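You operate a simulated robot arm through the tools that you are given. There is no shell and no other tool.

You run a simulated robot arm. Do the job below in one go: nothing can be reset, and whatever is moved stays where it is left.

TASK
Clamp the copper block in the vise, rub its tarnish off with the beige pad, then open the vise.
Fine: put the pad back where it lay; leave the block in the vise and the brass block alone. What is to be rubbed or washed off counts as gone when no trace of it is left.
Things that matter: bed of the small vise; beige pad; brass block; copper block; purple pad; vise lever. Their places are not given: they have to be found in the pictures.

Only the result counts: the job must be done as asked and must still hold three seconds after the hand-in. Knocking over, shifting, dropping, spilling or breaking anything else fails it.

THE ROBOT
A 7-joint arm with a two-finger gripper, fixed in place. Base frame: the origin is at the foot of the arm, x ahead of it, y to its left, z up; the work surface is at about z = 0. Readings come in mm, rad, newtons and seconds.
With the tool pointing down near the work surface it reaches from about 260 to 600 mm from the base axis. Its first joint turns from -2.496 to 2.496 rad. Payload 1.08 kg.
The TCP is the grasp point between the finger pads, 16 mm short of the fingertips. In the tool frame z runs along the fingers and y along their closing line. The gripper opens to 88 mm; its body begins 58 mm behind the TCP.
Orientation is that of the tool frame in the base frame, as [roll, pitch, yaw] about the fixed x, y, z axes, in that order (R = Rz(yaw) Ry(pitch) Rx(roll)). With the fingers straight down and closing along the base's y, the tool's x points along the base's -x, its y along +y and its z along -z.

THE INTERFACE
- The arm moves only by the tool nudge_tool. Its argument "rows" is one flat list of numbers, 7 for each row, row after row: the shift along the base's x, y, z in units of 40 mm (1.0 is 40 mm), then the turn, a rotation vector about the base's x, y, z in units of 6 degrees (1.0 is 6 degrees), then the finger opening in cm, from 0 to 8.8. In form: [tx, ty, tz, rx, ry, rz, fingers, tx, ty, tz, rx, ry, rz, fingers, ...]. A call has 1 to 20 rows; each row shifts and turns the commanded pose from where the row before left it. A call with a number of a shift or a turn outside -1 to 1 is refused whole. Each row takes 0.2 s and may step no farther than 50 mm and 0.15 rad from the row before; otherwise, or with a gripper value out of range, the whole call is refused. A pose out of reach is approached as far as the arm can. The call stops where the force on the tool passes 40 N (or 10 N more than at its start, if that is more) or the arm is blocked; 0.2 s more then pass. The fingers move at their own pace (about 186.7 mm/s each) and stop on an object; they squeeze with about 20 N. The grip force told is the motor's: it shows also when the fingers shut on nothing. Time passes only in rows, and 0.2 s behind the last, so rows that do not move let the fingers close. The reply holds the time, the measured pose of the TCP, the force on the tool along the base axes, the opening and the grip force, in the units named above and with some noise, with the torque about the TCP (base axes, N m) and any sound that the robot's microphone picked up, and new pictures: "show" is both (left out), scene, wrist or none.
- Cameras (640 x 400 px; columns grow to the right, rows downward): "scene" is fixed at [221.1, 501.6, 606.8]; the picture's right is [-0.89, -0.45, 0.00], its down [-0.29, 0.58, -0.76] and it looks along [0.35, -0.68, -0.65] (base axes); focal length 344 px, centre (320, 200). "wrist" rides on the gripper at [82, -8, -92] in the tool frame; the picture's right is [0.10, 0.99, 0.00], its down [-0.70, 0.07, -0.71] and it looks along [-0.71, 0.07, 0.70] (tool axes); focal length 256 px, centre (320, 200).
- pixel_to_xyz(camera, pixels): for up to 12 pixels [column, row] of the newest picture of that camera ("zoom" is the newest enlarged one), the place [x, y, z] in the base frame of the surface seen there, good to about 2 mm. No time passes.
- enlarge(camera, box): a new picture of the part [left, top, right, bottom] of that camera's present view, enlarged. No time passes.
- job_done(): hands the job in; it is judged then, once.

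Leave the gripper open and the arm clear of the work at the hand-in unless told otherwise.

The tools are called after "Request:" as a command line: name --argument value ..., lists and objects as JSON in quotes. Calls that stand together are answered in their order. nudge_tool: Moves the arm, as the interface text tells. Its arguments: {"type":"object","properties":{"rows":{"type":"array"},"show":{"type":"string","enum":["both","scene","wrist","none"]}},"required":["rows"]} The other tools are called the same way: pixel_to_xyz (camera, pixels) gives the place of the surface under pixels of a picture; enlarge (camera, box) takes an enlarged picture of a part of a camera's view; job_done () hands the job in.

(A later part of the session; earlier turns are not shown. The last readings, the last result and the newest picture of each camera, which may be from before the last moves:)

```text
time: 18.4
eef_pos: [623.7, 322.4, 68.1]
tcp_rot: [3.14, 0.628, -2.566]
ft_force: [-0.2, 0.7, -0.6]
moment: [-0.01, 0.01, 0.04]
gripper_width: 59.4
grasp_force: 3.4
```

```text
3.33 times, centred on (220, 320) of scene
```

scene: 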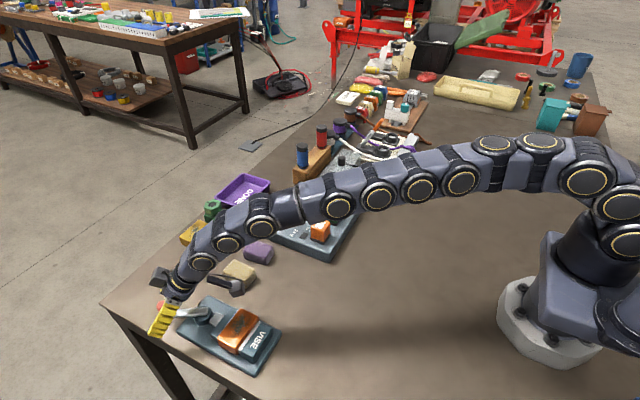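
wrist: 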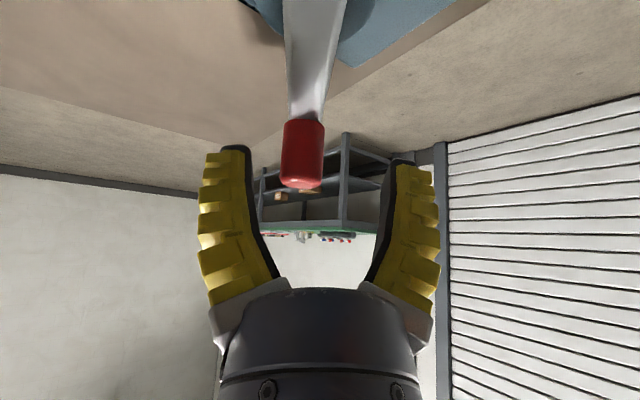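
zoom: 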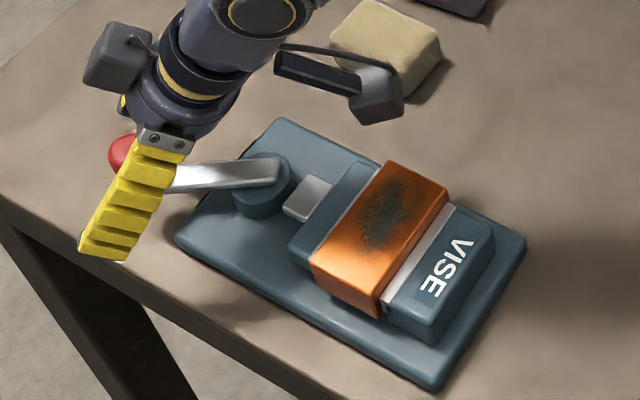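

The lever and block stay put without contact. I'll lift straight up, turn the tool back to straight down and go above the beige pad near (572,171).

Request:
nudge_tool --rows '[0, 0, 0.6, 0, 0, 0, 5.5, 0, 0, 0.9, 0, 0, 0, 5.5, -0.2, -0.5, 0.1, 0, 0, -0.92, 5.5, -0.2, -0.5, 0.1, 0, 0, -0.92, 5.5, -0.2, -0.5, 0, 0, 0, -0.92, 5.5, -0.2, -0.5, 0, 0, 0, -0.92, 5.5, -0.2, -0.5, 0, 0, 0, -0.92, 5.5, -0.2, -0.5, 0, 0, 0, -0.9, 5.5, -0.05, -0.13, 0, 0, 1, 0, 6.5, -0.05, -0.13, 0, 0, 1, 0, 7, -0.05, -0.13, 0, 0, 1, 0, 7, -0.05, -0.13, 0, 0, 1, 0, 7, -0.05, -0.13, 0, 0, 1, 0, 7, -0.05, -0.13, 0, 0, 1, 0, 7, 0, 0, 0, 0, 0, 0, 7]'

```text
time: 21.6
eef_pos: [561.5, 170.8, 134.2]
tcp_rot: [3.141, 0.0, -3.141]
ft_force: [-0.7, 0.7, -1.0]
moment: [-0.01, 0.01, 0.04]
gripper_width: 73.0
grasp_force: 2.1
```

scene: 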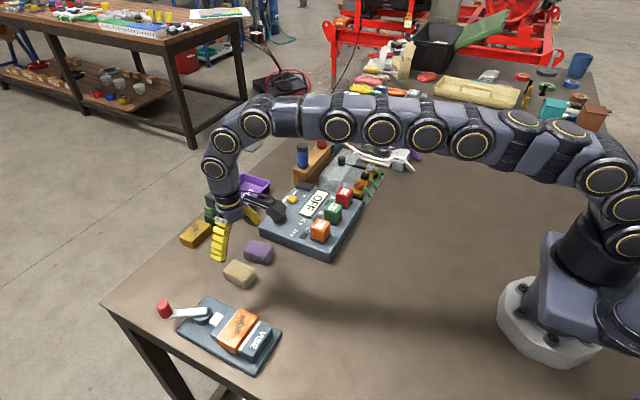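
wrist: 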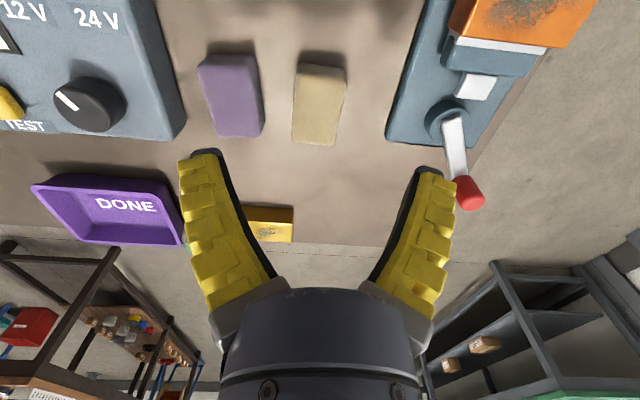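

The vise has stayed closed. I'll measure the beige pad at (320,105) and the purple pad next to it at (232,95), to choose an opening that fits between them.

Request:
enlarge --camera "wrist" --box '[180, 40, 400, 170]'

Request:
pixel_to_xyz --camera "wrist" --pixels '[[300, 82], [344, 84], [295, 138], [337, 142], [297, 110], [341, 112], [320, 82], [318, 138], [255, 70], [262, 128], [257, 100], [320, 110]]'

Request:
pixel_to_xyz --camera "wrist" --pixels '[[250, 90], [220, 90], [262, 100], [205, 100], [320, 70], [298, 70], [345, 70], [318, 144], [210, 160], [425, 175], [190, 170], [440, 180]]'

```text
2.91 times, centred on (290, 105) of wrist
```

zoom: 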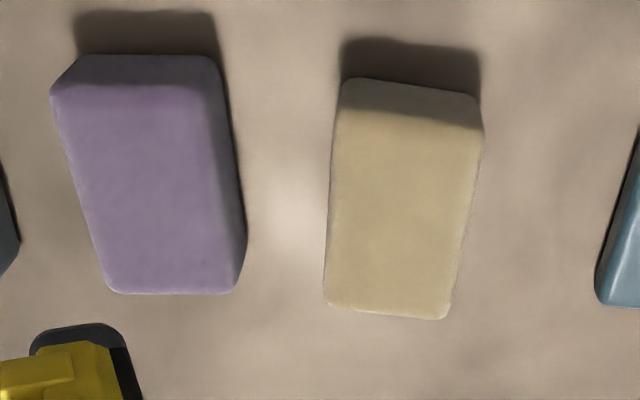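

```text
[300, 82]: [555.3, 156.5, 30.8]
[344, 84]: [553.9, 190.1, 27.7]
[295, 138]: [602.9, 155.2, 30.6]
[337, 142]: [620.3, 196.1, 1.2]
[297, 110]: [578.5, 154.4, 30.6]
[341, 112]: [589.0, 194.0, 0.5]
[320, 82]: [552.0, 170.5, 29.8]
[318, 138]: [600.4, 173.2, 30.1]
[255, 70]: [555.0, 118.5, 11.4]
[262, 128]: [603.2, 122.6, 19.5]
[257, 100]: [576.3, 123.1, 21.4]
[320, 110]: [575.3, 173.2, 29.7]
```

```text
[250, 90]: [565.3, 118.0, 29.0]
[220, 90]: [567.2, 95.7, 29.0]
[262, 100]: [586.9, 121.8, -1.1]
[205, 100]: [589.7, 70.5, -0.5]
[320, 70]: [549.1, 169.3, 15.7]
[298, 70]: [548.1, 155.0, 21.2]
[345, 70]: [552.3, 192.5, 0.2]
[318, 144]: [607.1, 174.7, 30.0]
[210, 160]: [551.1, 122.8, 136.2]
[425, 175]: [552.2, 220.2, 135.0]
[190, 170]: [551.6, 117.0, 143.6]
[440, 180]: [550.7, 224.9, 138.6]
```

The beige pad spans x≈549 to 605 and y≈154.5 to 190.5, with its top at z≈30. The purple pad ends at y≈122.5. I'll narrow the fingers to about 48 mm, align at (568,172.5) and descend to z≈25.

Request:
nudge_tool --rows '[0.08, 0.02, -0.3, 0, 0, 0, 4.4, 0.08, 0.02, -0.6, 0, 0, 0, 4.4, 0, 0, -0.6, 0, 0, 0, 4.4, 0, 0, -0.5, 0, 0, 0, 4.4, 0, 0, 0, 0, 0, 0, 4.4]'

```text
time: 22.8
eef_pos: [567.9, 171.5, 54.0]
tcp_rot: [3.141, 0.001, 3.14]
ft_force: [-0.6, 0.3, 0.0]
moment: [0.03, 0.02, 0.03]
gripper_width: 48.8
grasp_force: 3.0
```

scene: 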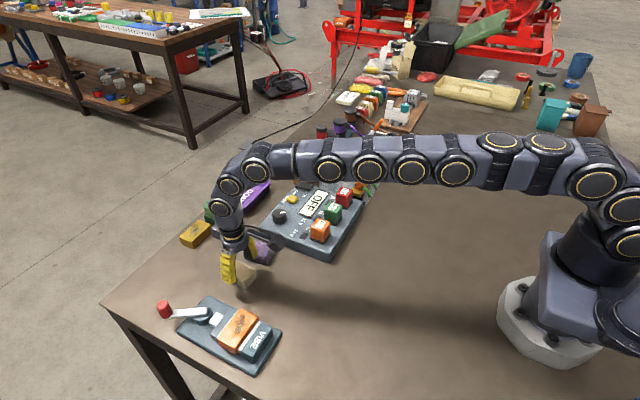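
wrist: 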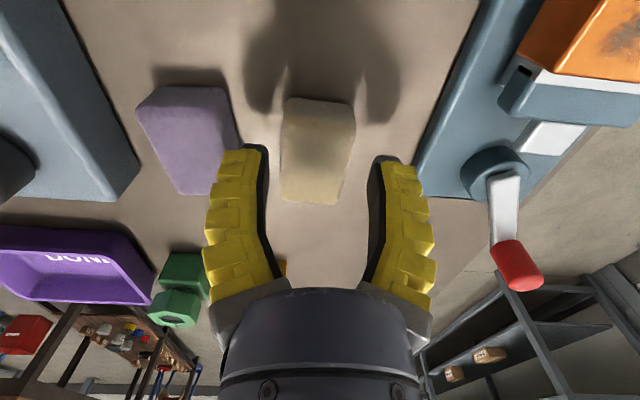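

The pad is centred between the fingertips at (317,150). I'll descend to z≈25 and close.

Request:
nudge_tool --rows '[0, 0.02, -0.4, 0, 0, 0, 4.4, 0, 0, -0.33, 0, 0, 0, 4.4, 0, 0, 0, 0, 0, 0, 4.4, 0, 0, 0, 0, 0, 0, 4.4]'

```text
time: 23.8
eef_pos: [568.6, 172.5, 25.0]
tcp_rot: [3.14, -0.001, -3.139]
ft_force: [-0.7, -0.6, 0.8]
moment: [0.01, 0.01, -0.01]
gripper_width: 48.7
grasp_force: 3.5
```

scene: 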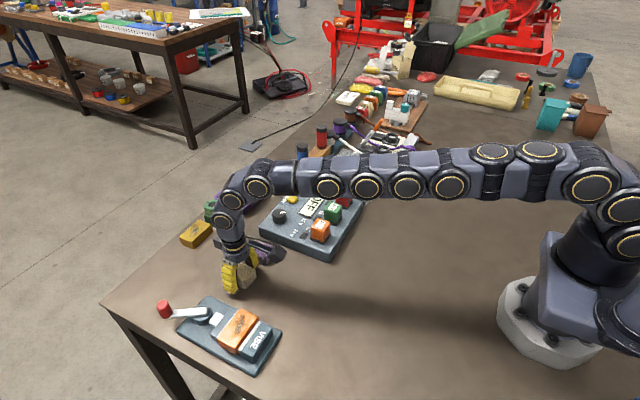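
wrist: 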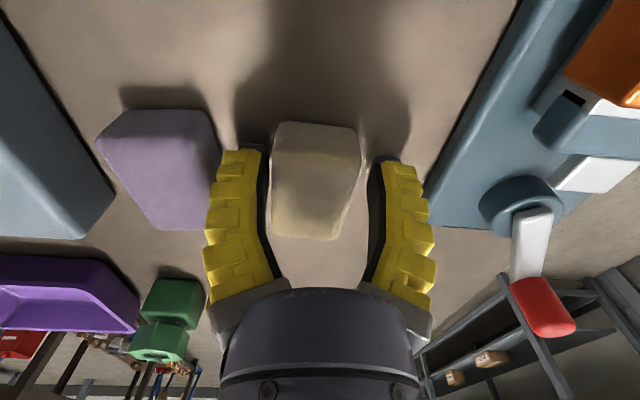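

The TCP is at (568.6,172.5,25.0), which I'll remember for putting the pad back. The fingers clear both pads, so I'll close on the beige pad.

Request:
nudge_tool --rows '[0, 0, 0, 0, 0, 0, 3.4, 0, 0, 0, 0, 0, 0, 2.4, 0, 0, 0, 0, 0, 0, 2.4]' --show "wrist"

```text
time: 24.6
eef_pos: [569.8, 174.0, 25.2]
tcp_rot: [3.141, 0.004, 3.14]
ft_force: [-1.3, -1.4, 7.4]
moment: [-0.04, 0.04, -0.06]
gripper_width: 35.4
grasp_force: 19.3
```

wrist: 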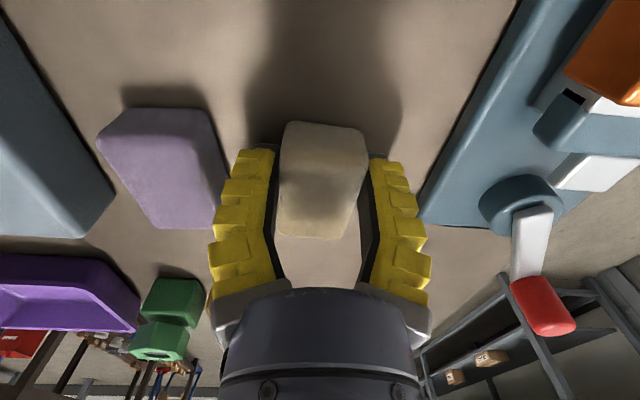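

The pad is gripped (35.4 mm, 19 N). I'll lift it and carry it above the clamped block.

Request:
nudge_tool --rows '[0, 0, 0.4, 0, 0, 0, 2.4, 0, 0, 0.9, 0, 0, 0, 2.4, 0, 0, 0.9, 0, 0, 0, 2.4, -0.4, 0.5, 0, 0, 0, 0, 2.4, -0.45, 0.6, 0, 0, 0, 0, 2.4, -0.45, 0.6, 0, 0, 0, 0, 2.4, -0.45, 0.6, 0, 0, 0, 0, 2.4, -0.42, 0.49, 0, 0, 0, 0, 2.4, 0, 0, 0, 0, 0, 0, 2.4]'

Request:
enlarge --camera "scene" --box '[150, 230, 290, 380]'

```text
time: 26.6
eef_pos: [482.5, 285.3, 113.7]
tcp_rot: [-3.141, 0.001, 3.141]
ft_force: [0.0, 0.4, -0.6]
moment: [0.02, -0.03, -0.02]
gripper_width: 35.0
grasp_force: 20.2
```

scene: 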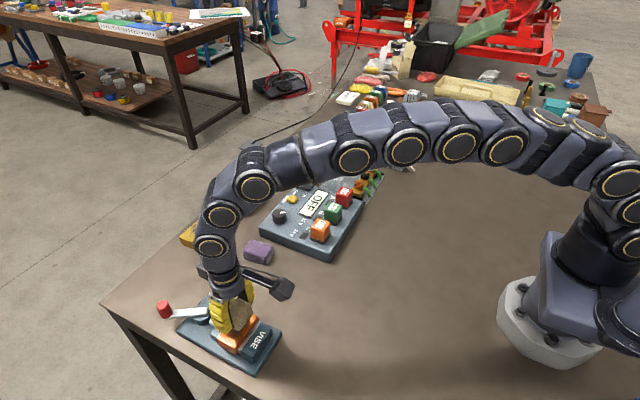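
wrist: 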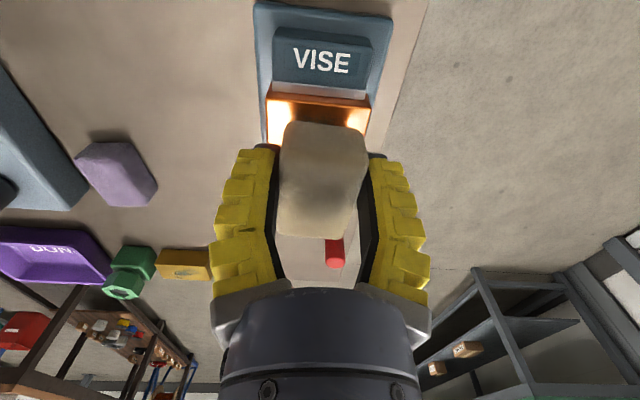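

```text
2.67 times, centred on (220, 305) of scene
```

zoom: 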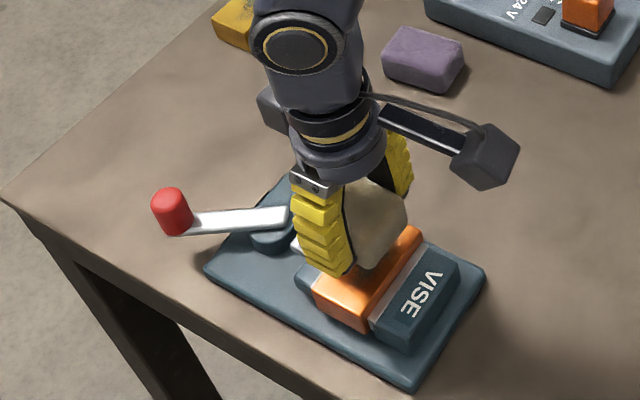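

The pad is over the block. I'll lower it until it presses lightly on the block's top (expected at TCP z≈75).

Request:
nudge_tool --rows '[0, 0, -0.5, 0, 0, 0, 2.4, 0, 0, -0.35, 0, 0, 0, 2.4, 0, 0, -0.08, 0, 0, 0, 2.4, 0, 0, -0.05, 0, 0, 0, 2.4, 0, 0, 0, 0, 0, 0, 2.4]' --show "scene"

```text
time: 27.8
eef_pos: [482.9, 284.4, 76.6]
tcp_rot: [-3.141, 0.002, 3.14]
ft_force: [-1.2, -1.4, 9.4]
moment: [-0.03, -0.03, -0.06]
gripper_width: 35.1
grasp_force: 19.7
```

scene: 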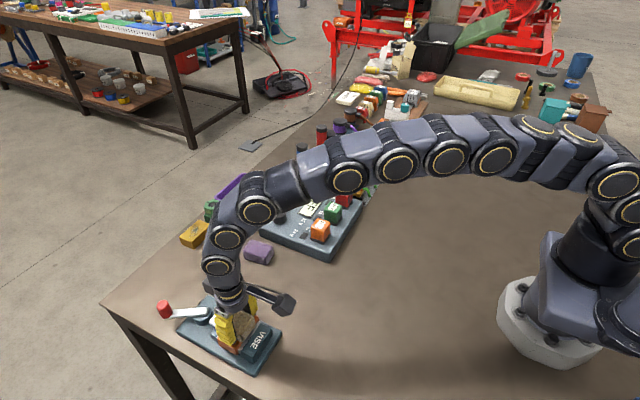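

There's contact with about 9 N downward at z≈76.6. I'll rub back and forth along y across the block's length.

Request:
nudge_tool --rows '[0, 0.25, 0, 0, 0, 0, 2.4, 0, 0.25, 0, 0, 0, 0, 2.4, 0, -0.25, 0, 0, 0, 0, 2.4, 0, -0.25, 0, 0, 0, 0, 2.4, 0, -0.25, 0, 0, 0, 0, 2.4, 0, -0.25, 0, 0, 0, 0, 2.4, 0, 0.25, 0, 0, 0, 0, 2.4, 0, 0.25, 0, 0, 0, 0, 2.4, 0, 0.25, 0, 0, 0, 0, 2.4, 0, 0.25, 0, 0, 0, 0, 2.4, 0, -0.25, 0, 0, 0, 0, 2.4, 0, -0.25, 0, 0, 0, 0, 2.4, 0, -0.25, 0, 0, 0, 0, 2.4, 0, -0.25, 0, 0, 0, 0, 2.4, 0, 0.25, 0, 0, 0, 0, 2.4, 0, 0.25, 0, 0, 0, 0, 2.4]'

Request:
enlarge --camera "scene" --box '[150, 230, 290, 380]'

```text
time: 31.2
eef_pos: [482.5, 284.2, 76.1]
tcp_rot: [-3.14, 0.0, 3.141]
ft_force: [-0.2, -2.4, 4.5]
moment: [-0.07, 0.07, 0.02]
gripper_width: 35.2
grasp_force: 20.5
```

scene: 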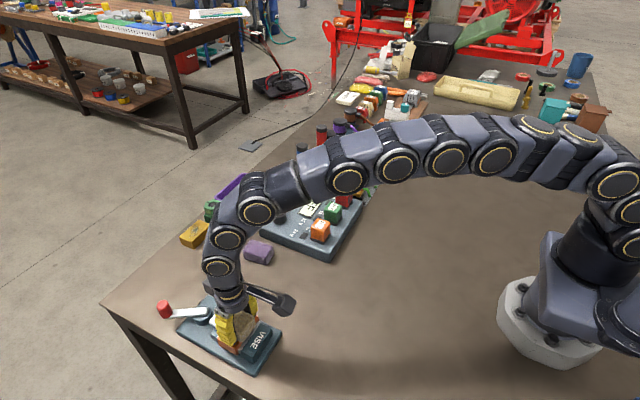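
wrist: 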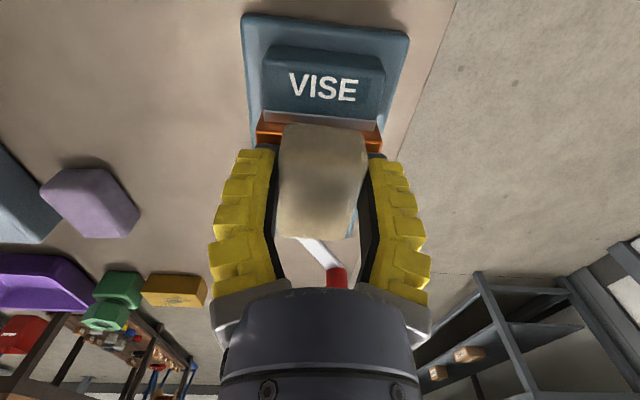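

```text
2.67 times, centred on (220, 305) of scene
```

zoom: 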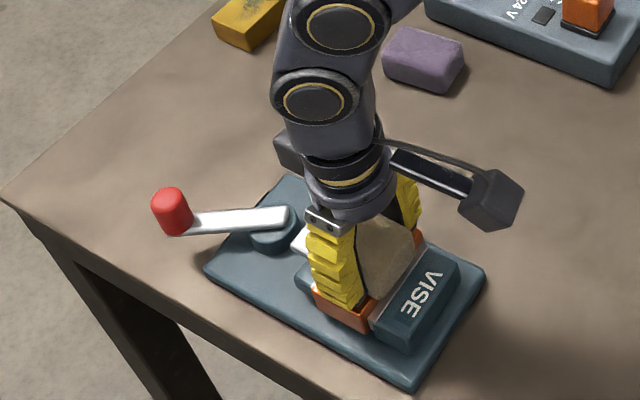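

The force eased to about 4.5 N. I'll press 1 mm deeper and add strokes along y and x, then lift to look.

Request:
nudge_tool --rows '[0, 0, -0.03, 0, 0, 0, 2.4, 0.15, 0.2, 0, 0, 0, 0, 2.4, 0, 0.25, 0, 0, 0, 0, 2.4, -0.15, -0.25, 0, 0, 0, 0, 2.4, -0.15, -0.25, 0, 0, 0, 0, 2.4, 0, -0.25, 0, 0, 0, 0, 2.4, 0.15, -0.15, 0, 0, 0, 0, 2.4, 0.15, 0.25, 0, 0, 0, 0, 2.4, 0, 0.25, 0, 0, 0, 0, 2.4, -0.15, 0.25, 0, 0, 0, 0, 2.4, -0.15, -0.2, 0, 0, 0, 0, 2.4, 0.15, -0.25, 0, 0, 0, 0, 2.4, 0.15, -0.1, 0, 0, 0, 0, 2.4, -0.15, 0.25, 0, 0, 0, 0, 2.4, 0, 0.2, 0, 0, 0, 0, 2.4, 0, 0, 0.5, 0, 0, 0, 2.4, 0, 0, 0.8, 0, 0, 0, 2.4, -0.8, 0, 0.4, 0, 0, 0, 2.4, -0.8, 0, 0.2, 0, 0, 0, 2.4]'

Request:
enlarge --camera "scene" --box '[190, 290, 290, 370]'

Request:
enlarge --camera "wrist" --box '[230, 60, 400, 260]'

```text
time: 35.2
eef_pos: [416.1, 292.7, 150.0]
tcp_rot: [3.141, -0.001, 3.141]
ft_force: [-0.3, 0.5, -0.6]
moment: [0.0, -0.01, -0.02]
gripper_width: 34.4
grasp_force: 19.6
```

scene: 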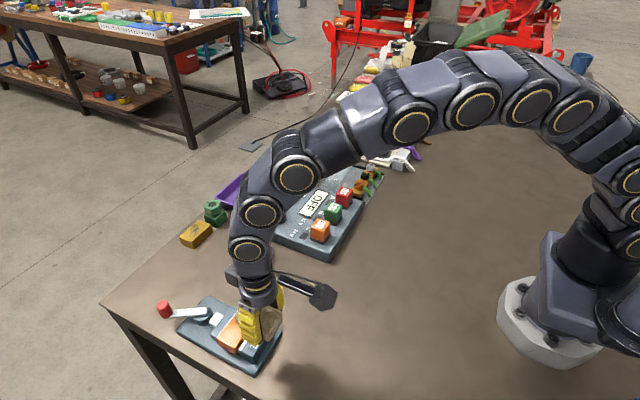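
wrist: 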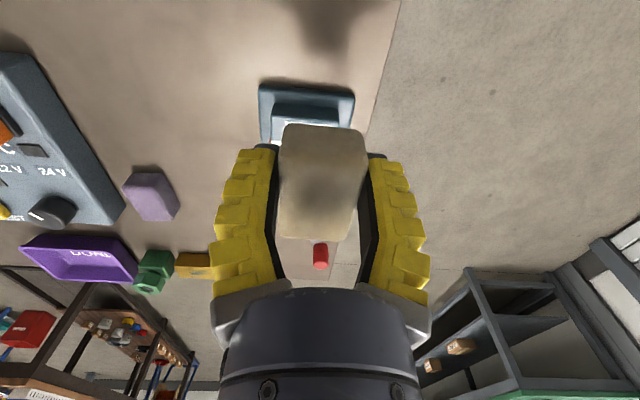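

```text
5.00 times, centred on (240, 330) of scene
```

zoom: 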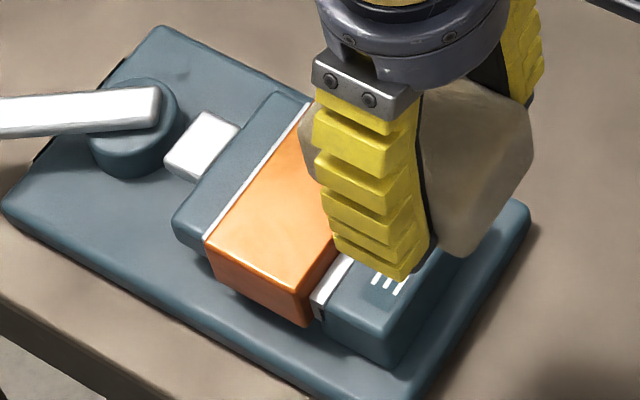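

```text
2.00 times, centred on (315, 160) of wrist
```

zoom: 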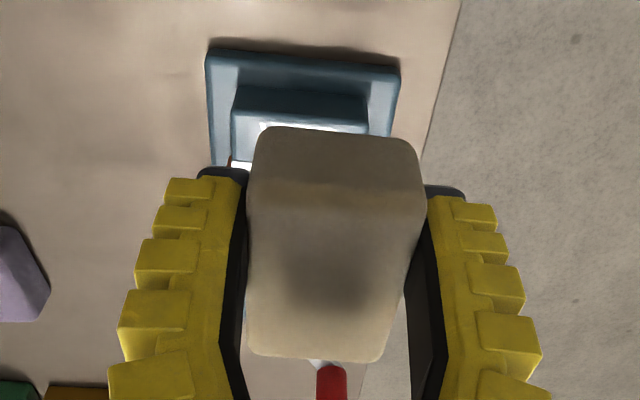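

The visible part of the block looks clean, but the gripper hides the rest. I'll move the pad aside toward -y to see the whole top.

Request:
nudge_tool --rows '[0.3, -0.8, 0, 0, 0, 0, 2.4, 0.3, -0.8, 0, 0, 0, 0, 2.4, 0.3, -0.8, 0, 0, 0, 0, 2.4, 0, -0.4, 0, 0, 0, 0, 2.4, 0, 0, 0, 0, 0, 0, 2.4]'

Request:
enlarge --camera "scene" --box '[210, 295, 280, 365]'

Request:
enlarge --camera "wrist" --box '[400, 20, 600, 200]'

```text
time: 36.4
eef_pos: [454.6, 180.5, 150.4]
tcp_rot: [-3.141, -0.001, -3.14]
ft_force: [0.5, -0.1, 0.5]
moment: [0.02, -0.02, -0.01]
gripper_width: 34.6
grasp_force: 20.3
```

scene: 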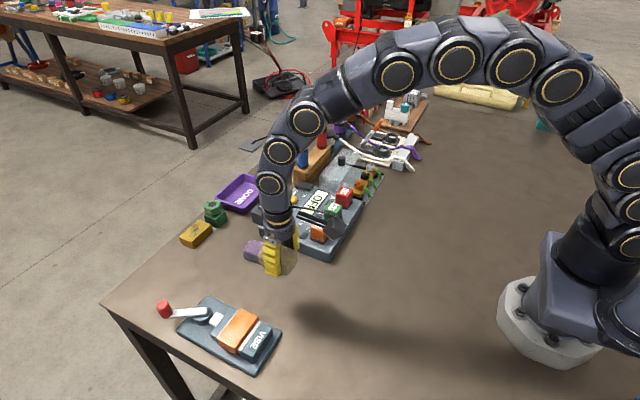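
wrist: 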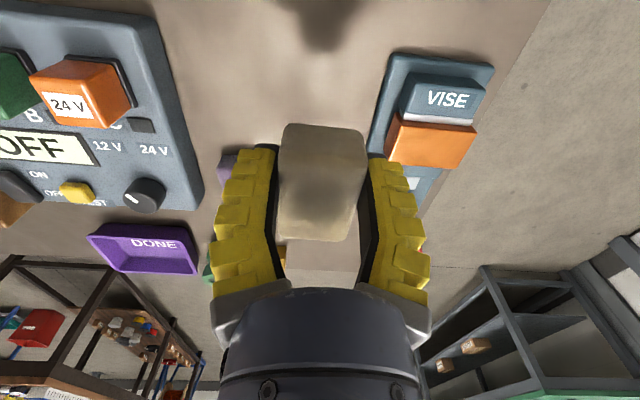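

```text
5.71 times, centred on (245, 330) of scene
```

zoom: 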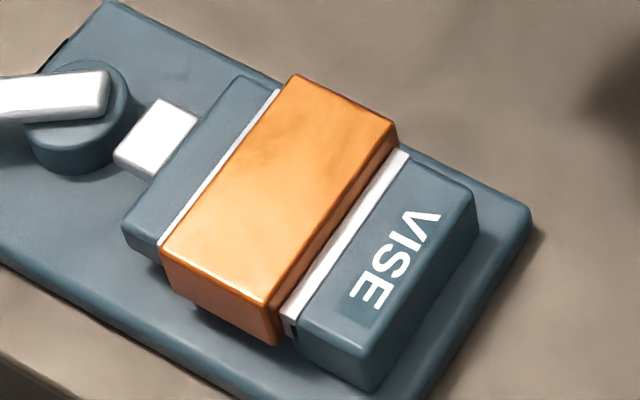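

```text
2.22 times, centred on (500, 110) of wrist
```

zoom: 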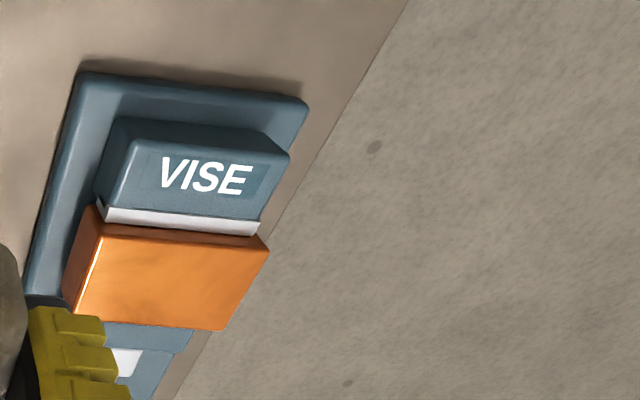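

The tarnish is nearly gone, but faint streaks may remain around (272,150) of that zoom. I'll enlarge further to be sure.

Request:
enlarge --camera "scene" --box '[222, 304, 262, 344]'

Request:
enlarge --camera "wrist" --box '[380, 100, 480, 180]'

```text
10.00 times, centred on (242, 324) of scene
```

zoom: 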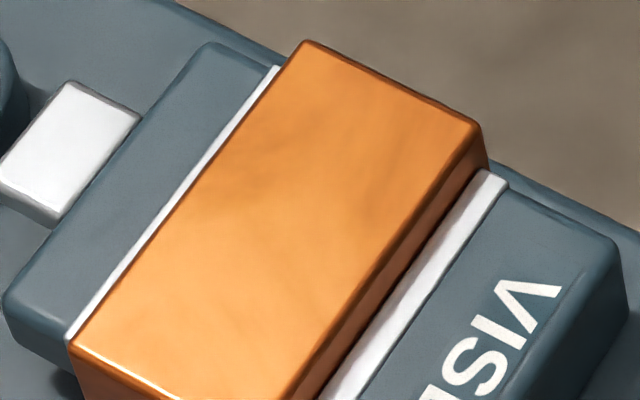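

```text
5.00 times, centred on (430, 140) of wrist
```

zoom: 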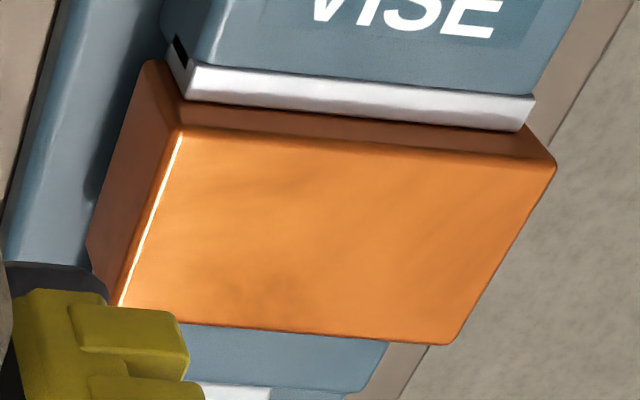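

Faint smudges do still seem to remain, around (270,285) and (265,180) of the wrist zoom. I'll locate them and rub again.

Request:
pixel_to_xyz --camera "zoom" --pixels '[[275, 285], [265, 180], [340, 190], [330, 290], [420, 200], [180, 130], [450, 340]]'

```text
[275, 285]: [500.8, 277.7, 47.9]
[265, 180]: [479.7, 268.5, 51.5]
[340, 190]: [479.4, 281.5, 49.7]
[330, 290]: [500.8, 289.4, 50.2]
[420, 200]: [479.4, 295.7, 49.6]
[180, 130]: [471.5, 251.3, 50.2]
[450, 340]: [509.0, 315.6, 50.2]
```

I'll go back over the block and press a little more firmly.

Request:
nudge_tool --rows '[0.23, 0.87, 0, 0, 0, 0, 2.4, 0.23, 0.87, 0, 0, 0, 0, 2.4, 0.23, 0.87, 0, 0, 0, 0, 2.4, 0, 0, -0.7, 0, 0, 0, 2.4, 0, 0, -0.7, 0, 0, 0, 2.4, 0, 0, -0.4, 0, 0, 0, 2.4, 0, 0, -0.06, 0, 0, 0, 2.4, 0, 0, -0.05, 0, 0, 0, 2.4, 0, 0, -0.04, 0, 0, 0, 2.4, 0, 0, 0, 0, 0, 0, 2.4]' --show "wrist"

```text
time: 38.6
eef_pos: [482.9, 285.7, 73.0]
tcp_rot: [3.14, 0.003, 3.14]
ft_force: [-1.4, -3.2, 16.1]
moment: [-0.07, 0.0, 0.0]
gripper_width: 35.9
grasp_force: 19.9
```

wrist: 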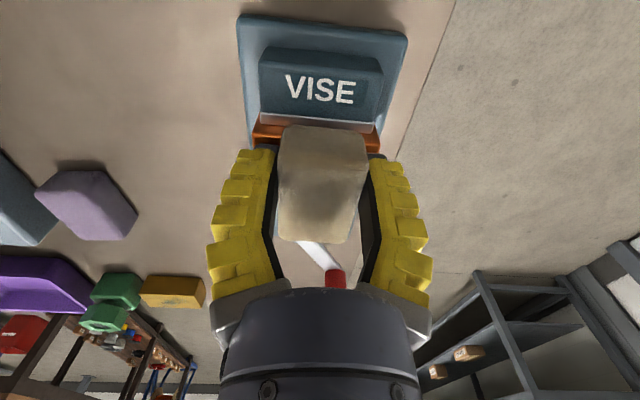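

The press is about 16 N. I'll rub in long strokes along y at three x offsets.

Request:
nudge_tool --rows '[0, 0.3, 0, 0, 0, 0, 2.4, 0, 0.25, 0, 0, 0, 0, 2.4, 0, -0.3, 0, 0, 0, 0, 2.4, 0, -0.3, 0, 0, 0, 0, 2.4, 0, -0.25, 0, 0, 0, 0, 2.4, 0, -0.25, 0, 0, 0, 0, 2.4, 0.2, 0, 0, 0, 0, 0, 2.4, 0, 0.3, 0, 0, 0, 0, 2.4, 0, 0.3, 0, 0, 0, 0, 2.4, 0, 0.25, 0, 0, 0, 0, 2.4, 0, 0.25, 0, 0, 0, 0, 2.4, -0.2, 0, 0, 0, 0, 0, 2.4, -0.2, 0, 0, 0, 0, 0, 2.4, 0, -0.3, 0, 0, 0, 0, 2.4, 0, -0.3, 0, 0, 0, 0, 2.4, 0, -0.25, 0, 0, 0, 0, 2.4, 0, -0.25, 0, 0, 0, 0, 2.4, 0.2, 0.25, 0, 0, 0, 0, 2.4, 0, 0.3, 0, 0, 0, 0, 2.4, 0, 0, 0, 0, 0, 0, 2.4]' --show "wrist"

```text
time: 42.8
eef_pos: [482.0, 285.3, 71.5]
tcp_rot: [3.14, -0.001, -3.14]
ft_force: [0.3, 0.0, -0.7]
moment: [0.0, 0.01, -0.01]
gripper_width: 34.9
grasp_force: 20.0
```

wrist: 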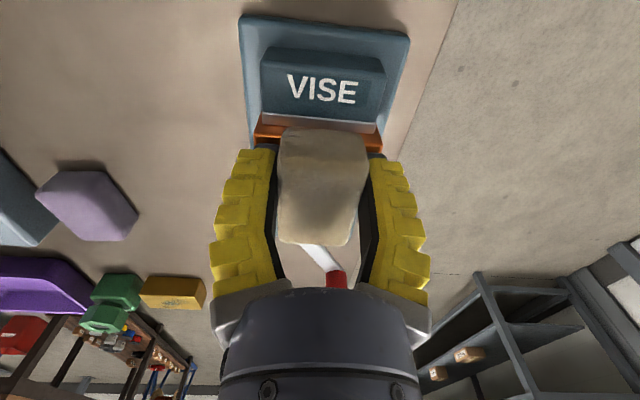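

The force is back to zero, so the pad has slid up a few mm in the fingers. I'll lift, move aside and inspect the block again.

Request:
nudge_tool --rows '[0, 0, 0.5, 0, 0, 0, 2.4, 0, 0, 0.8, 0, 0, 0, 2.4, 0, 0, 0.7, 0, 0, 0, 2.4, -0.23, -0.87, 0, 0, 0, 0, 2.4, -0.23, -0.87, 0, 0, 0, 0, 2.4, -0.23, -0.87, 0, 0, 0, 0, 2.4, 0, 0, 0, 0, 0, 0, 2.4]'

Request:
enlarge --camera "scene" --box '[222, 304, 262, 344]'

Request:
enlarge --camera "wrist" --box '[380, 100, 480, 180]'

```text
time: 44.4
eef_pos: [454.3, 180.3, 150.3]
tcp_rot: [3.141, 0.0, -3.141]
ft_force: [0.2, -0.3, -0.1]
moment: [-0.02, 0.0, 0.03]
gripper_width: 34.8
grasp_force: 19.9
```

scene: 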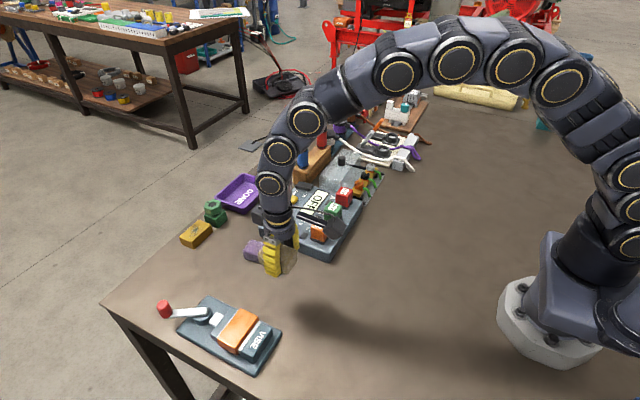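
wrist: 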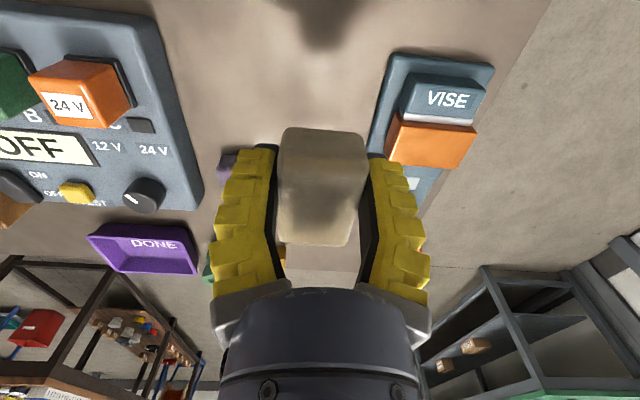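

```text
10.00 times, centred on (242, 324) of scene
```

zoom: 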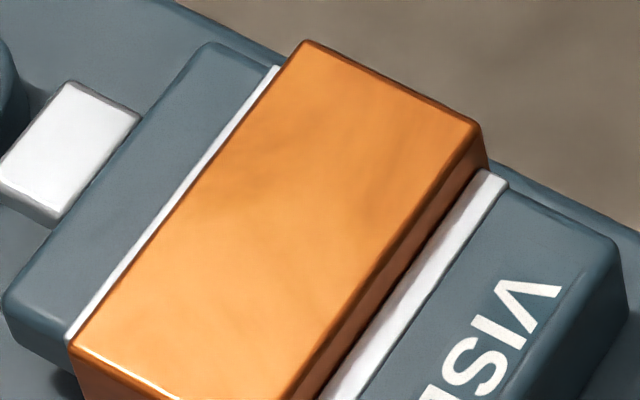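

```text
5.00 times, centred on (430, 140) of wrist
```

zoom: 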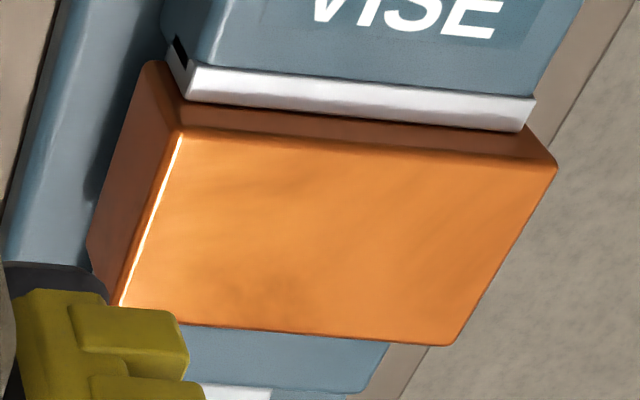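

The faint mottling looks the same as before the second rub. I'll enlarge strongly on the top to decide whether it's residue or just the metal's grain.

Request:
enlarge --camera "scene" --box '[232, 310, 254, 332]'

Request:
enlarge --camera "wrist" --box '[395, 118, 460, 168]'

Request:
enlarge --camera "scene" --box '[180, 215, 214, 250]'

```text
16.00 times, centred on (243, 321) of scene
```

zoom: 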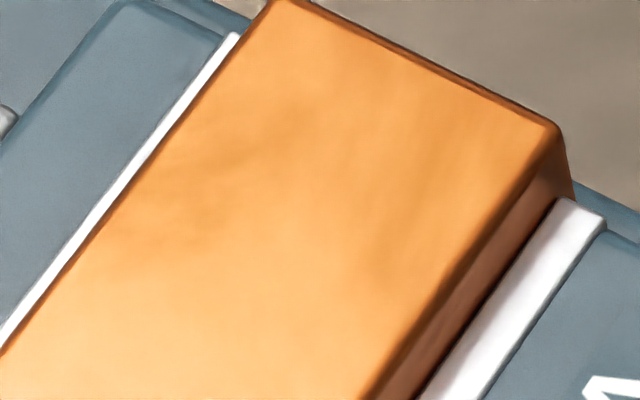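

```text
8.00 times, centred on (428, 143) of wrist
```

zoom: 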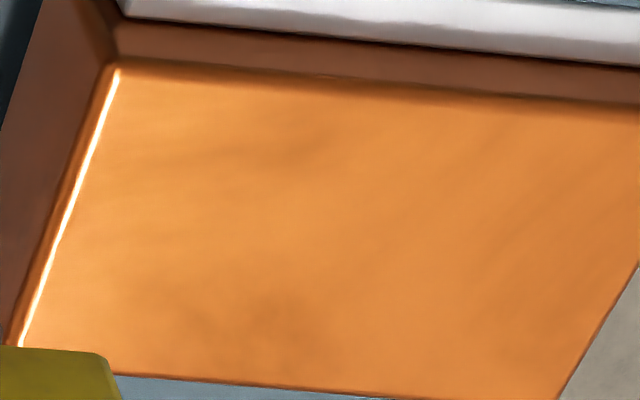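

```text
11.43 times, centred on (197, 232) of scene
```

zoom: 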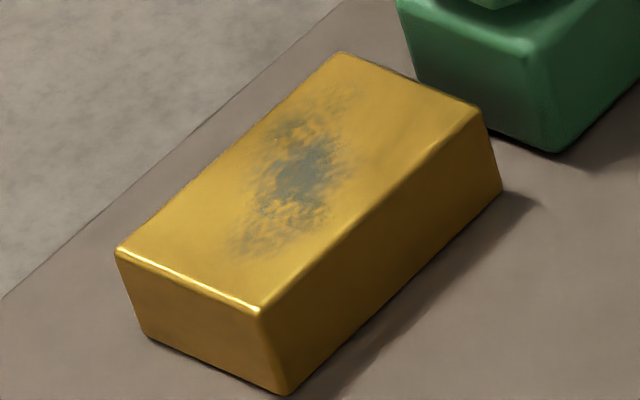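

The mottling extends outside the old spot, and the brass shows the same kind of grain, so it's most likely just metal texture. As insurance I'll do one more short rub with moderate pressure, since that costs little.

Request:
nudge_tool --rows '[0.23, 0.87, 0, 0, 0, 0, 2.4, 0.23, 0.87, 0, 0, 0, 0, 2.4, 0.23, 0.87, 0, 0, 0, 0, 2.4, 0, 0, -0.7, 0, 0, 0, 2.4, 0, 0, -0.7, 0, 0, 0, 2.4, 0, 0, -0.45, 0, 0, 0, 2.4, 0, 0, -0.1, 0, 0, 0, 2.4, 0, 0, -0.06, 0, 0, 0, 2.4, 0, 0, 0, 0, 0, 0, 2.4]' --show "none"

```text
time: 46.4
eef_pos: [483.4, 285.8, 72.0]
tcp_rot: [3.141, -0.001, -3.141]
ft_force: [-0.9, 0.1, 1.5]
moment: [-0.02, 0.02, 0.0]
gripper_width: 34.8
grasp_force: 20.0
```

There's light contact (1.5 N) at z≈72. I'll press about 2 mm more and stroke along y and x.

Request:
nudge_tool --rows '[0, 0, -0.05, 0, 0, 0, 2.4, 0, 0.3, 0, 0, 0, 0, 2.4, 0, 0.2, 0, 0, 0, 0, 2.4, 0, -0.3, 0, 0, 0, 0, 2.4, 0, -0.3, 0, 0, 0, 0, 2.4, 0, -0.3, 0, 0, 0, 0, 2.4, 0, -0.1, -0.01, 0, 0, 0, 2.4, 0.15, 0.2, 0, 0, 0, 0, 2.4, -0.15, 0.2, 0, 0, 0, 0, 2.4, -0.15, 0.2, 0, 0, 0, 0, 2.4, 0.15, 0.2, -0.01, 0, 0, 0, 2.4, 0.15, -0.2, 0, 0, 0, 0, 2.4, -0.15, -0.2, 0, 0, 0, 0, 2.4, -0.15, -0.2, 0, 0, 0, 0, 2.4, 0.15, 0.3, 0, 0, 0, 0, 2.4, 0, 0, 0, 0, 0, 0, 2.4]' --show "none"

```text
time: 49.8
eef_pos: [482.8, 286.2, 68.4]
tcp_rot: [3.141, -0.001, 3.14]
ft_force: [-0.3, 0.4, -0.3]
moment: [0.02, 0.01, -0.04]
gripper_width: 35.6
grasp_force: 20.1
```

The pad has slid up a bit more in the grip, and the fingertips are still above the block. I'll lift, move aside and inspect.

Request:
nudge_tool --rows '[0, 0, 0.5, 0, 0, 0, 2.4, 0, 0, 0.8, 0, 0, 0, 2.4, 0, 0, 0.75, 0, 0, 0, 2.4, -0.23, -0.87, 0, 0, 0, 0, 2.4, -0.23, -0.87, 0, 0, 0, 0, 2.4, -0.23, -0.87, 0, 0, 0, 0, 2.4, 0, 0, 0, 0, 0, 0, 2.4]'

Request:
enlarge --camera "scene" --box '[222, 304, 262, 344]'

Request:
enlarge --camera "wrist" --box '[380, 100, 480, 180]'

Request:
enlarge --camera "scene" --box '[230, 200, 320, 290]'

```text
time: 51.4
eef_pos: [453.0, 179.7, 150.7]
tcp_rot: [-3.14, -0.001, 3.141]
ft_force: [-0.4, 0.7, 0.1]
moment: [0.0, 0.04, -0.01]
gripper_width: 35.5
grasp_force: 19.9
```

scene: 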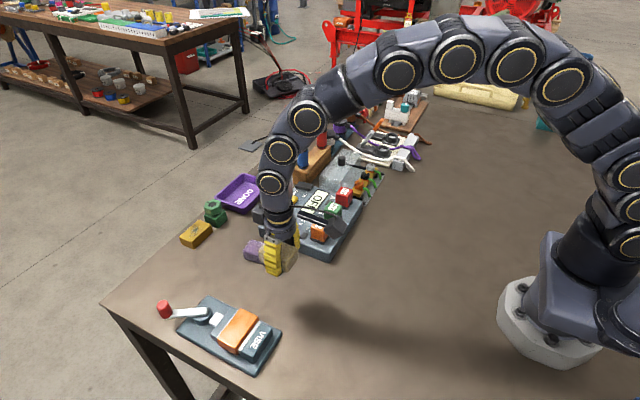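
wrist: 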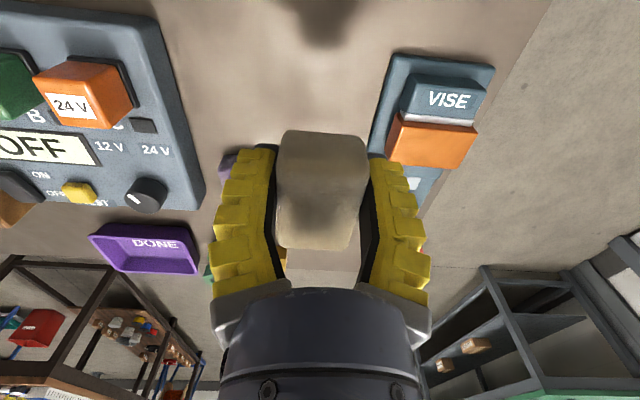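

```text
10.00 times, centred on (242, 324) of scene
```

zoom: 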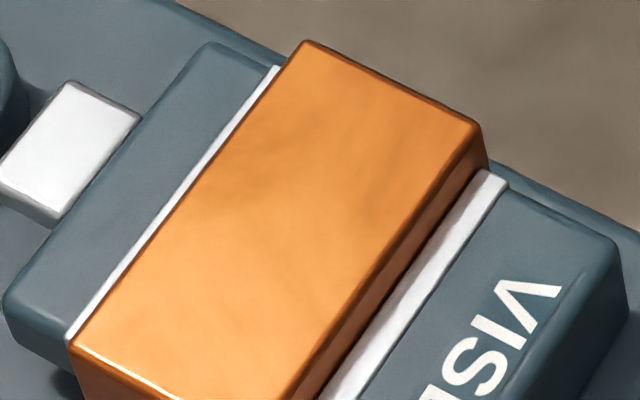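

```text
5.00 times, centred on (430, 140) of wrist
```

zoom: 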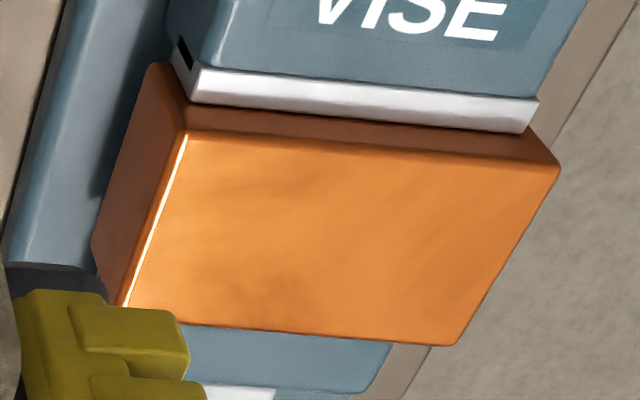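

```text
4.44 times, centred on (275, 245) of scene
```

zoom: 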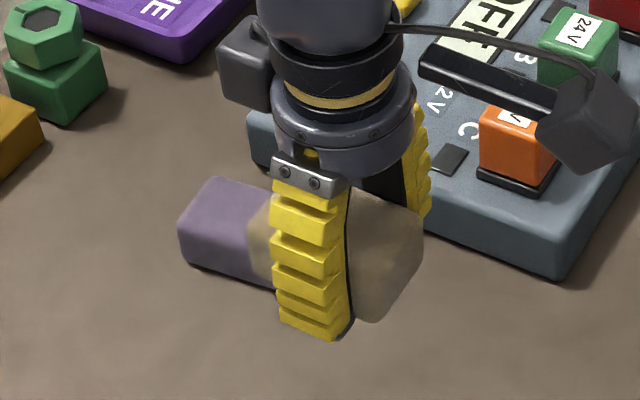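

The top looks the same as before, so it's clean copper. Next I'll check how the pad sits in the fingers before putting it back.

Request:
pixel_to_xyz --camera "wrist" --pixels '[[320, 140], [320, 160], [320, 180], [316, 195], [316, 210], [315, 225], [314, 240], [295, 150], [350, 155], [290, 225], [340, 230], [325, 133]]'

Request:
enlarge --camera "wrist" --box '[240, 110, 400, 270]'

```text
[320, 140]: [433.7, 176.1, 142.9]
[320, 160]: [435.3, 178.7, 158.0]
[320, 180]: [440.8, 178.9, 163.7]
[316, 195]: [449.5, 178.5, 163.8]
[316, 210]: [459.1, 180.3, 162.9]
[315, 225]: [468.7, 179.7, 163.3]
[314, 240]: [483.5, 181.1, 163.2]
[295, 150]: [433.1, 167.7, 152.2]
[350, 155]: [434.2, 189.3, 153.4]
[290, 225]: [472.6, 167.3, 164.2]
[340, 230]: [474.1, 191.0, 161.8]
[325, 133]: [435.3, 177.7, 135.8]
```

```text
2.50 times, centred on (320, 190) of wrist
```

zoom: 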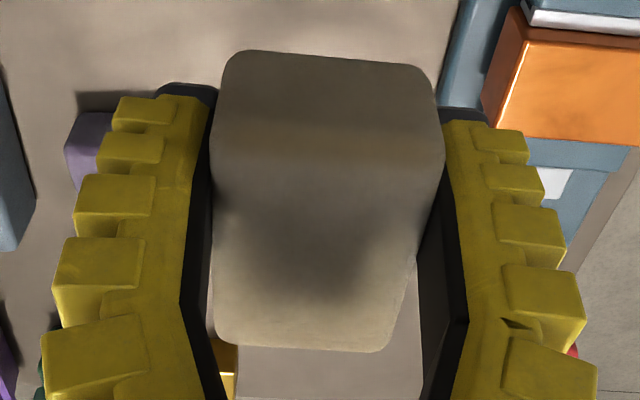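

The pad sits level in the grip: its top is 13 mm above the TCP and its bottom about 17 mm below, with no x shift. I'll carry it back over its spot near (569,173).

Request:
nudge_tool --rows '[0.5, -0.03, 0, 0, 0, 0, 2.4, 0.9, -0.05, 0, 0, 0, 0, 2.4, 0.9, -0.05, 0, 0, 0, 0, 2.4, 0.6, -0.04, 0, 0, 0, 0, 2.4, 0, 0, -0.6, 0, 0, 0, 2.4, 0, 0, -0.8, 0, 0, 0, 2.4, 0, 0, -0.8, 0, 0, 0, 2.4, 0, 0, -0.6, 0, 0, 0, 2.4, 0, 0, 0, 0, 0, 0, 2.4]'

```text
time: 53.4
eef_pos: [571.4, 173.8, 37.3]
tcp_rot: [-3.141, -0.002, 3.141]
ft_force: [0.1, 0.8, 0.9]
moment: [0.01, -0.01, 0.03]
gripper_width: 35.4
grasp_force: 20.1
```

scene: 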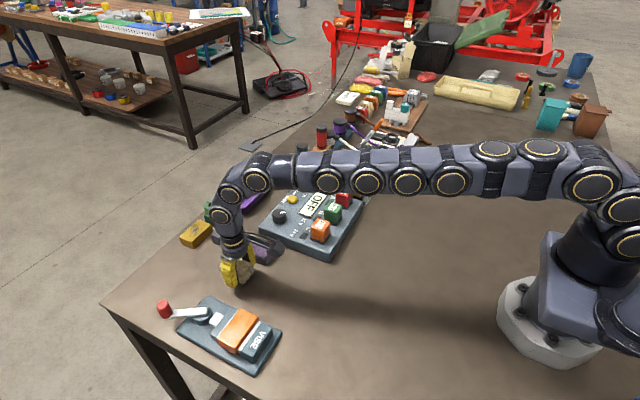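
wrist: 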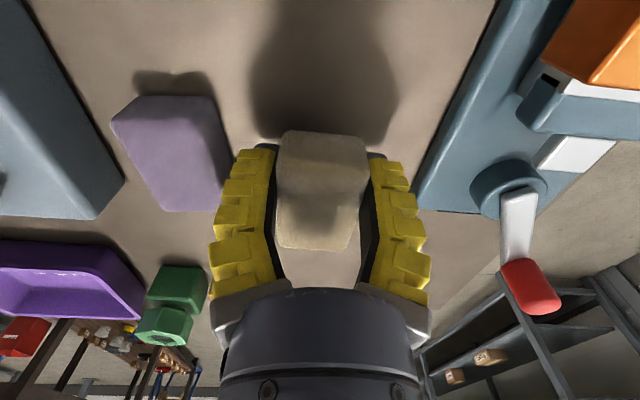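

I'm slightly past the mark in x, so I'll shift back 2 mm in x and 1 mm in y and lower close to the table.

Request:
nudge_tool --rows '[-0.05, -0.025, -0.25, 0, 0, 0, 2.4, 0, 0, -0.13, 0, 0, 0, 2.4, 0, 0, -0.06, 0, 0, 0, 2.4, 0, 0, 0, 0, 0, 0, 2.4]' --show "wrist"

Request:
pixel_to_xyz --camera "wrist" --pixels '[[320, 180], [316, 210], [315, 230], [320, 150], [285, 200], [350, 205]]'

```text
time: 54.4
eef_pos: [568.9, 173.0, 20.7]
tcp_rot: [3.141, -0.001, 3.14]
ft_force: [0.2, -0.5, -0.2]
moment: [0.03, 0.0, -0.01]
gripper_width: 35.3
grasp_force: 19.7
```

wrist: 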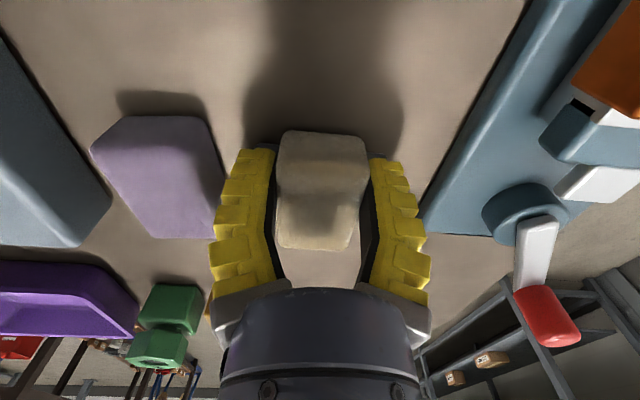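

```text
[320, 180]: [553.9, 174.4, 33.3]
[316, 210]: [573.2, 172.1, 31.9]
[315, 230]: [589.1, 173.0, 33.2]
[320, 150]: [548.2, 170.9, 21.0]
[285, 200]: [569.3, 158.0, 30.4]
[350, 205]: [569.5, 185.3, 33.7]
```

The pad's top reads about 32.8, so its bottom is about 2.5 mm off the table. I'll lower 2 mm and release with a limited opening, to stay clear of the purple pad.

Request:
nudge_tool --rows '[0, 0, -0.05, 0, 0, 0, 2.4, 0, 0, 0, 0, 0, 0, 2.4, 0, 0, 0, 0, 0, 0, 3.4, 0, 0, 0, 0, 0, 0, 4.4, 0, 0, 0, 0, 0, 0, 4.4]' --show "wrist"

Request:
pixel_to_xyz --camera "wrist" --pixels '[[320, 180], [316, 210], [315, 230], [320, 150], [285, 200], [350, 205]]'

```text
time: 55.6
eef_pos: [567.4, 172.6, 19.0]
tcp_rot: [3.141, 0.001, 3.141]
ft_force: [-0.8, -0.1, 0.3]
moment: [0.02, -0.02, -0.04]
gripper_width: 48.3
grasp_force: 3.5
```

wrist: 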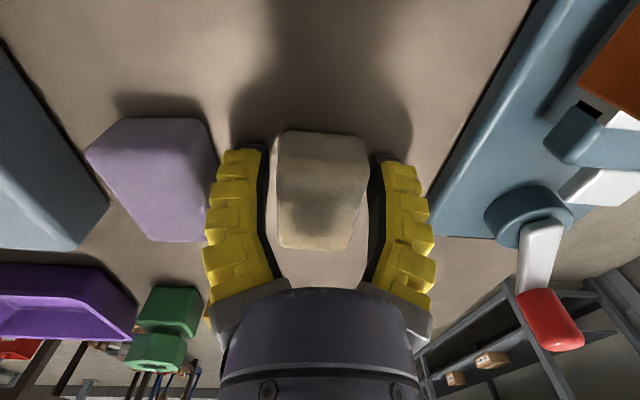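

```text
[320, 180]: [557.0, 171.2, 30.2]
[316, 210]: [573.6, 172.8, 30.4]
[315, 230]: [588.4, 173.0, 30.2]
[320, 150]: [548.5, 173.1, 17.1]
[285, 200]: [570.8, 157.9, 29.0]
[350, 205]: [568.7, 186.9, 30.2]
```

The pad rests flat on the table (top z≈30, front face x≈548.5) at its old place. I'll lift straight up with the same opening and check.

Request:
nudge_tool --rows '[0, 0, 0.3, 0, 0, 0, 4.4, 0, 0, 0.7, 0, 0, 0, 4.4, 0, 0, 0.9, 0, 0, 0, 4.4, -0.17, -0.04, 0.95, 0, 0, 0, 4.4, 0, 0, 0, 0, 0, 0, 5.0]'

Request:
enlarge --camera "wrist" --box '[180, 40, 400, 170]'

Request:
pixel_to_xyz --camera "wrist" --pixels '[[300, 82], [344, 84], [295, 138], [297, 110], [320, 70], [298, 70], [318, 138], [320, 110], [257, 100], [250, 90]]'

```text
time: 56.8
eef_pos: [559.2, 170.9, 133.4]
tcp_rot: [-3.141, 0.0, 3.138]
ft_force: [-0.2, -0.3, 0.1]
moment: [-0.01, 0.03, -0.01]
gripper_width: 54.5
grasp_force: 3.2
```

scene: 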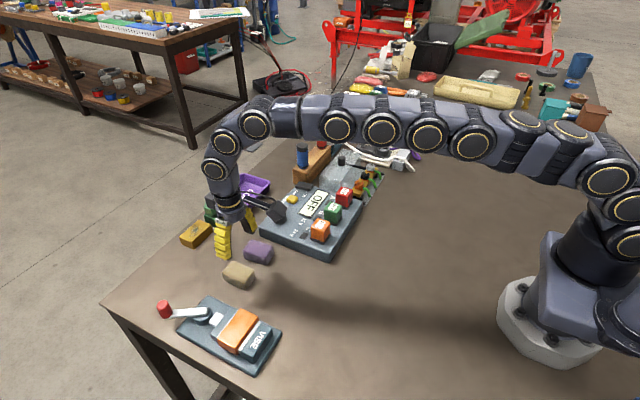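
wrist: 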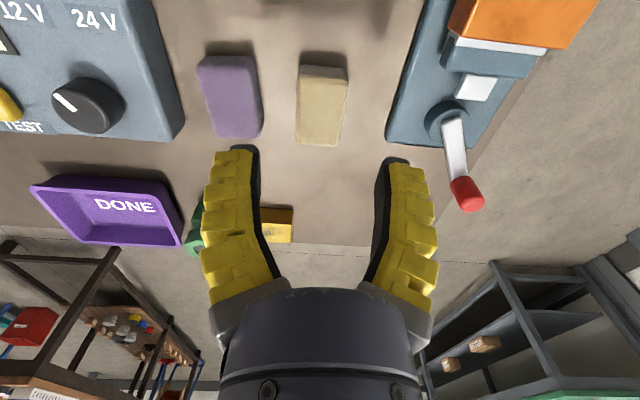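

```text
2.91 times, centred on (290, 105) of wrist
```

zoom: 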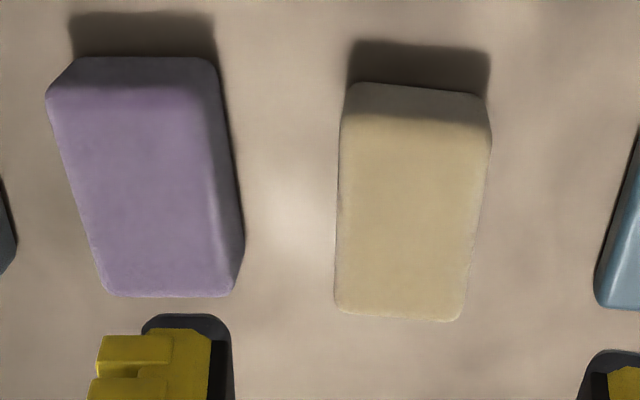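

```text
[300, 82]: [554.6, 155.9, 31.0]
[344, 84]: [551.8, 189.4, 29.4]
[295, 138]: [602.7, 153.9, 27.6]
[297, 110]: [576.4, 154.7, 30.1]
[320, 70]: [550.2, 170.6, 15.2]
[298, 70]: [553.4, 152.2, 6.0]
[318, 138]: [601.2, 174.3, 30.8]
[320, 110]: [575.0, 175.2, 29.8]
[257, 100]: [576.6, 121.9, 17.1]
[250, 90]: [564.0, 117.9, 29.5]
```

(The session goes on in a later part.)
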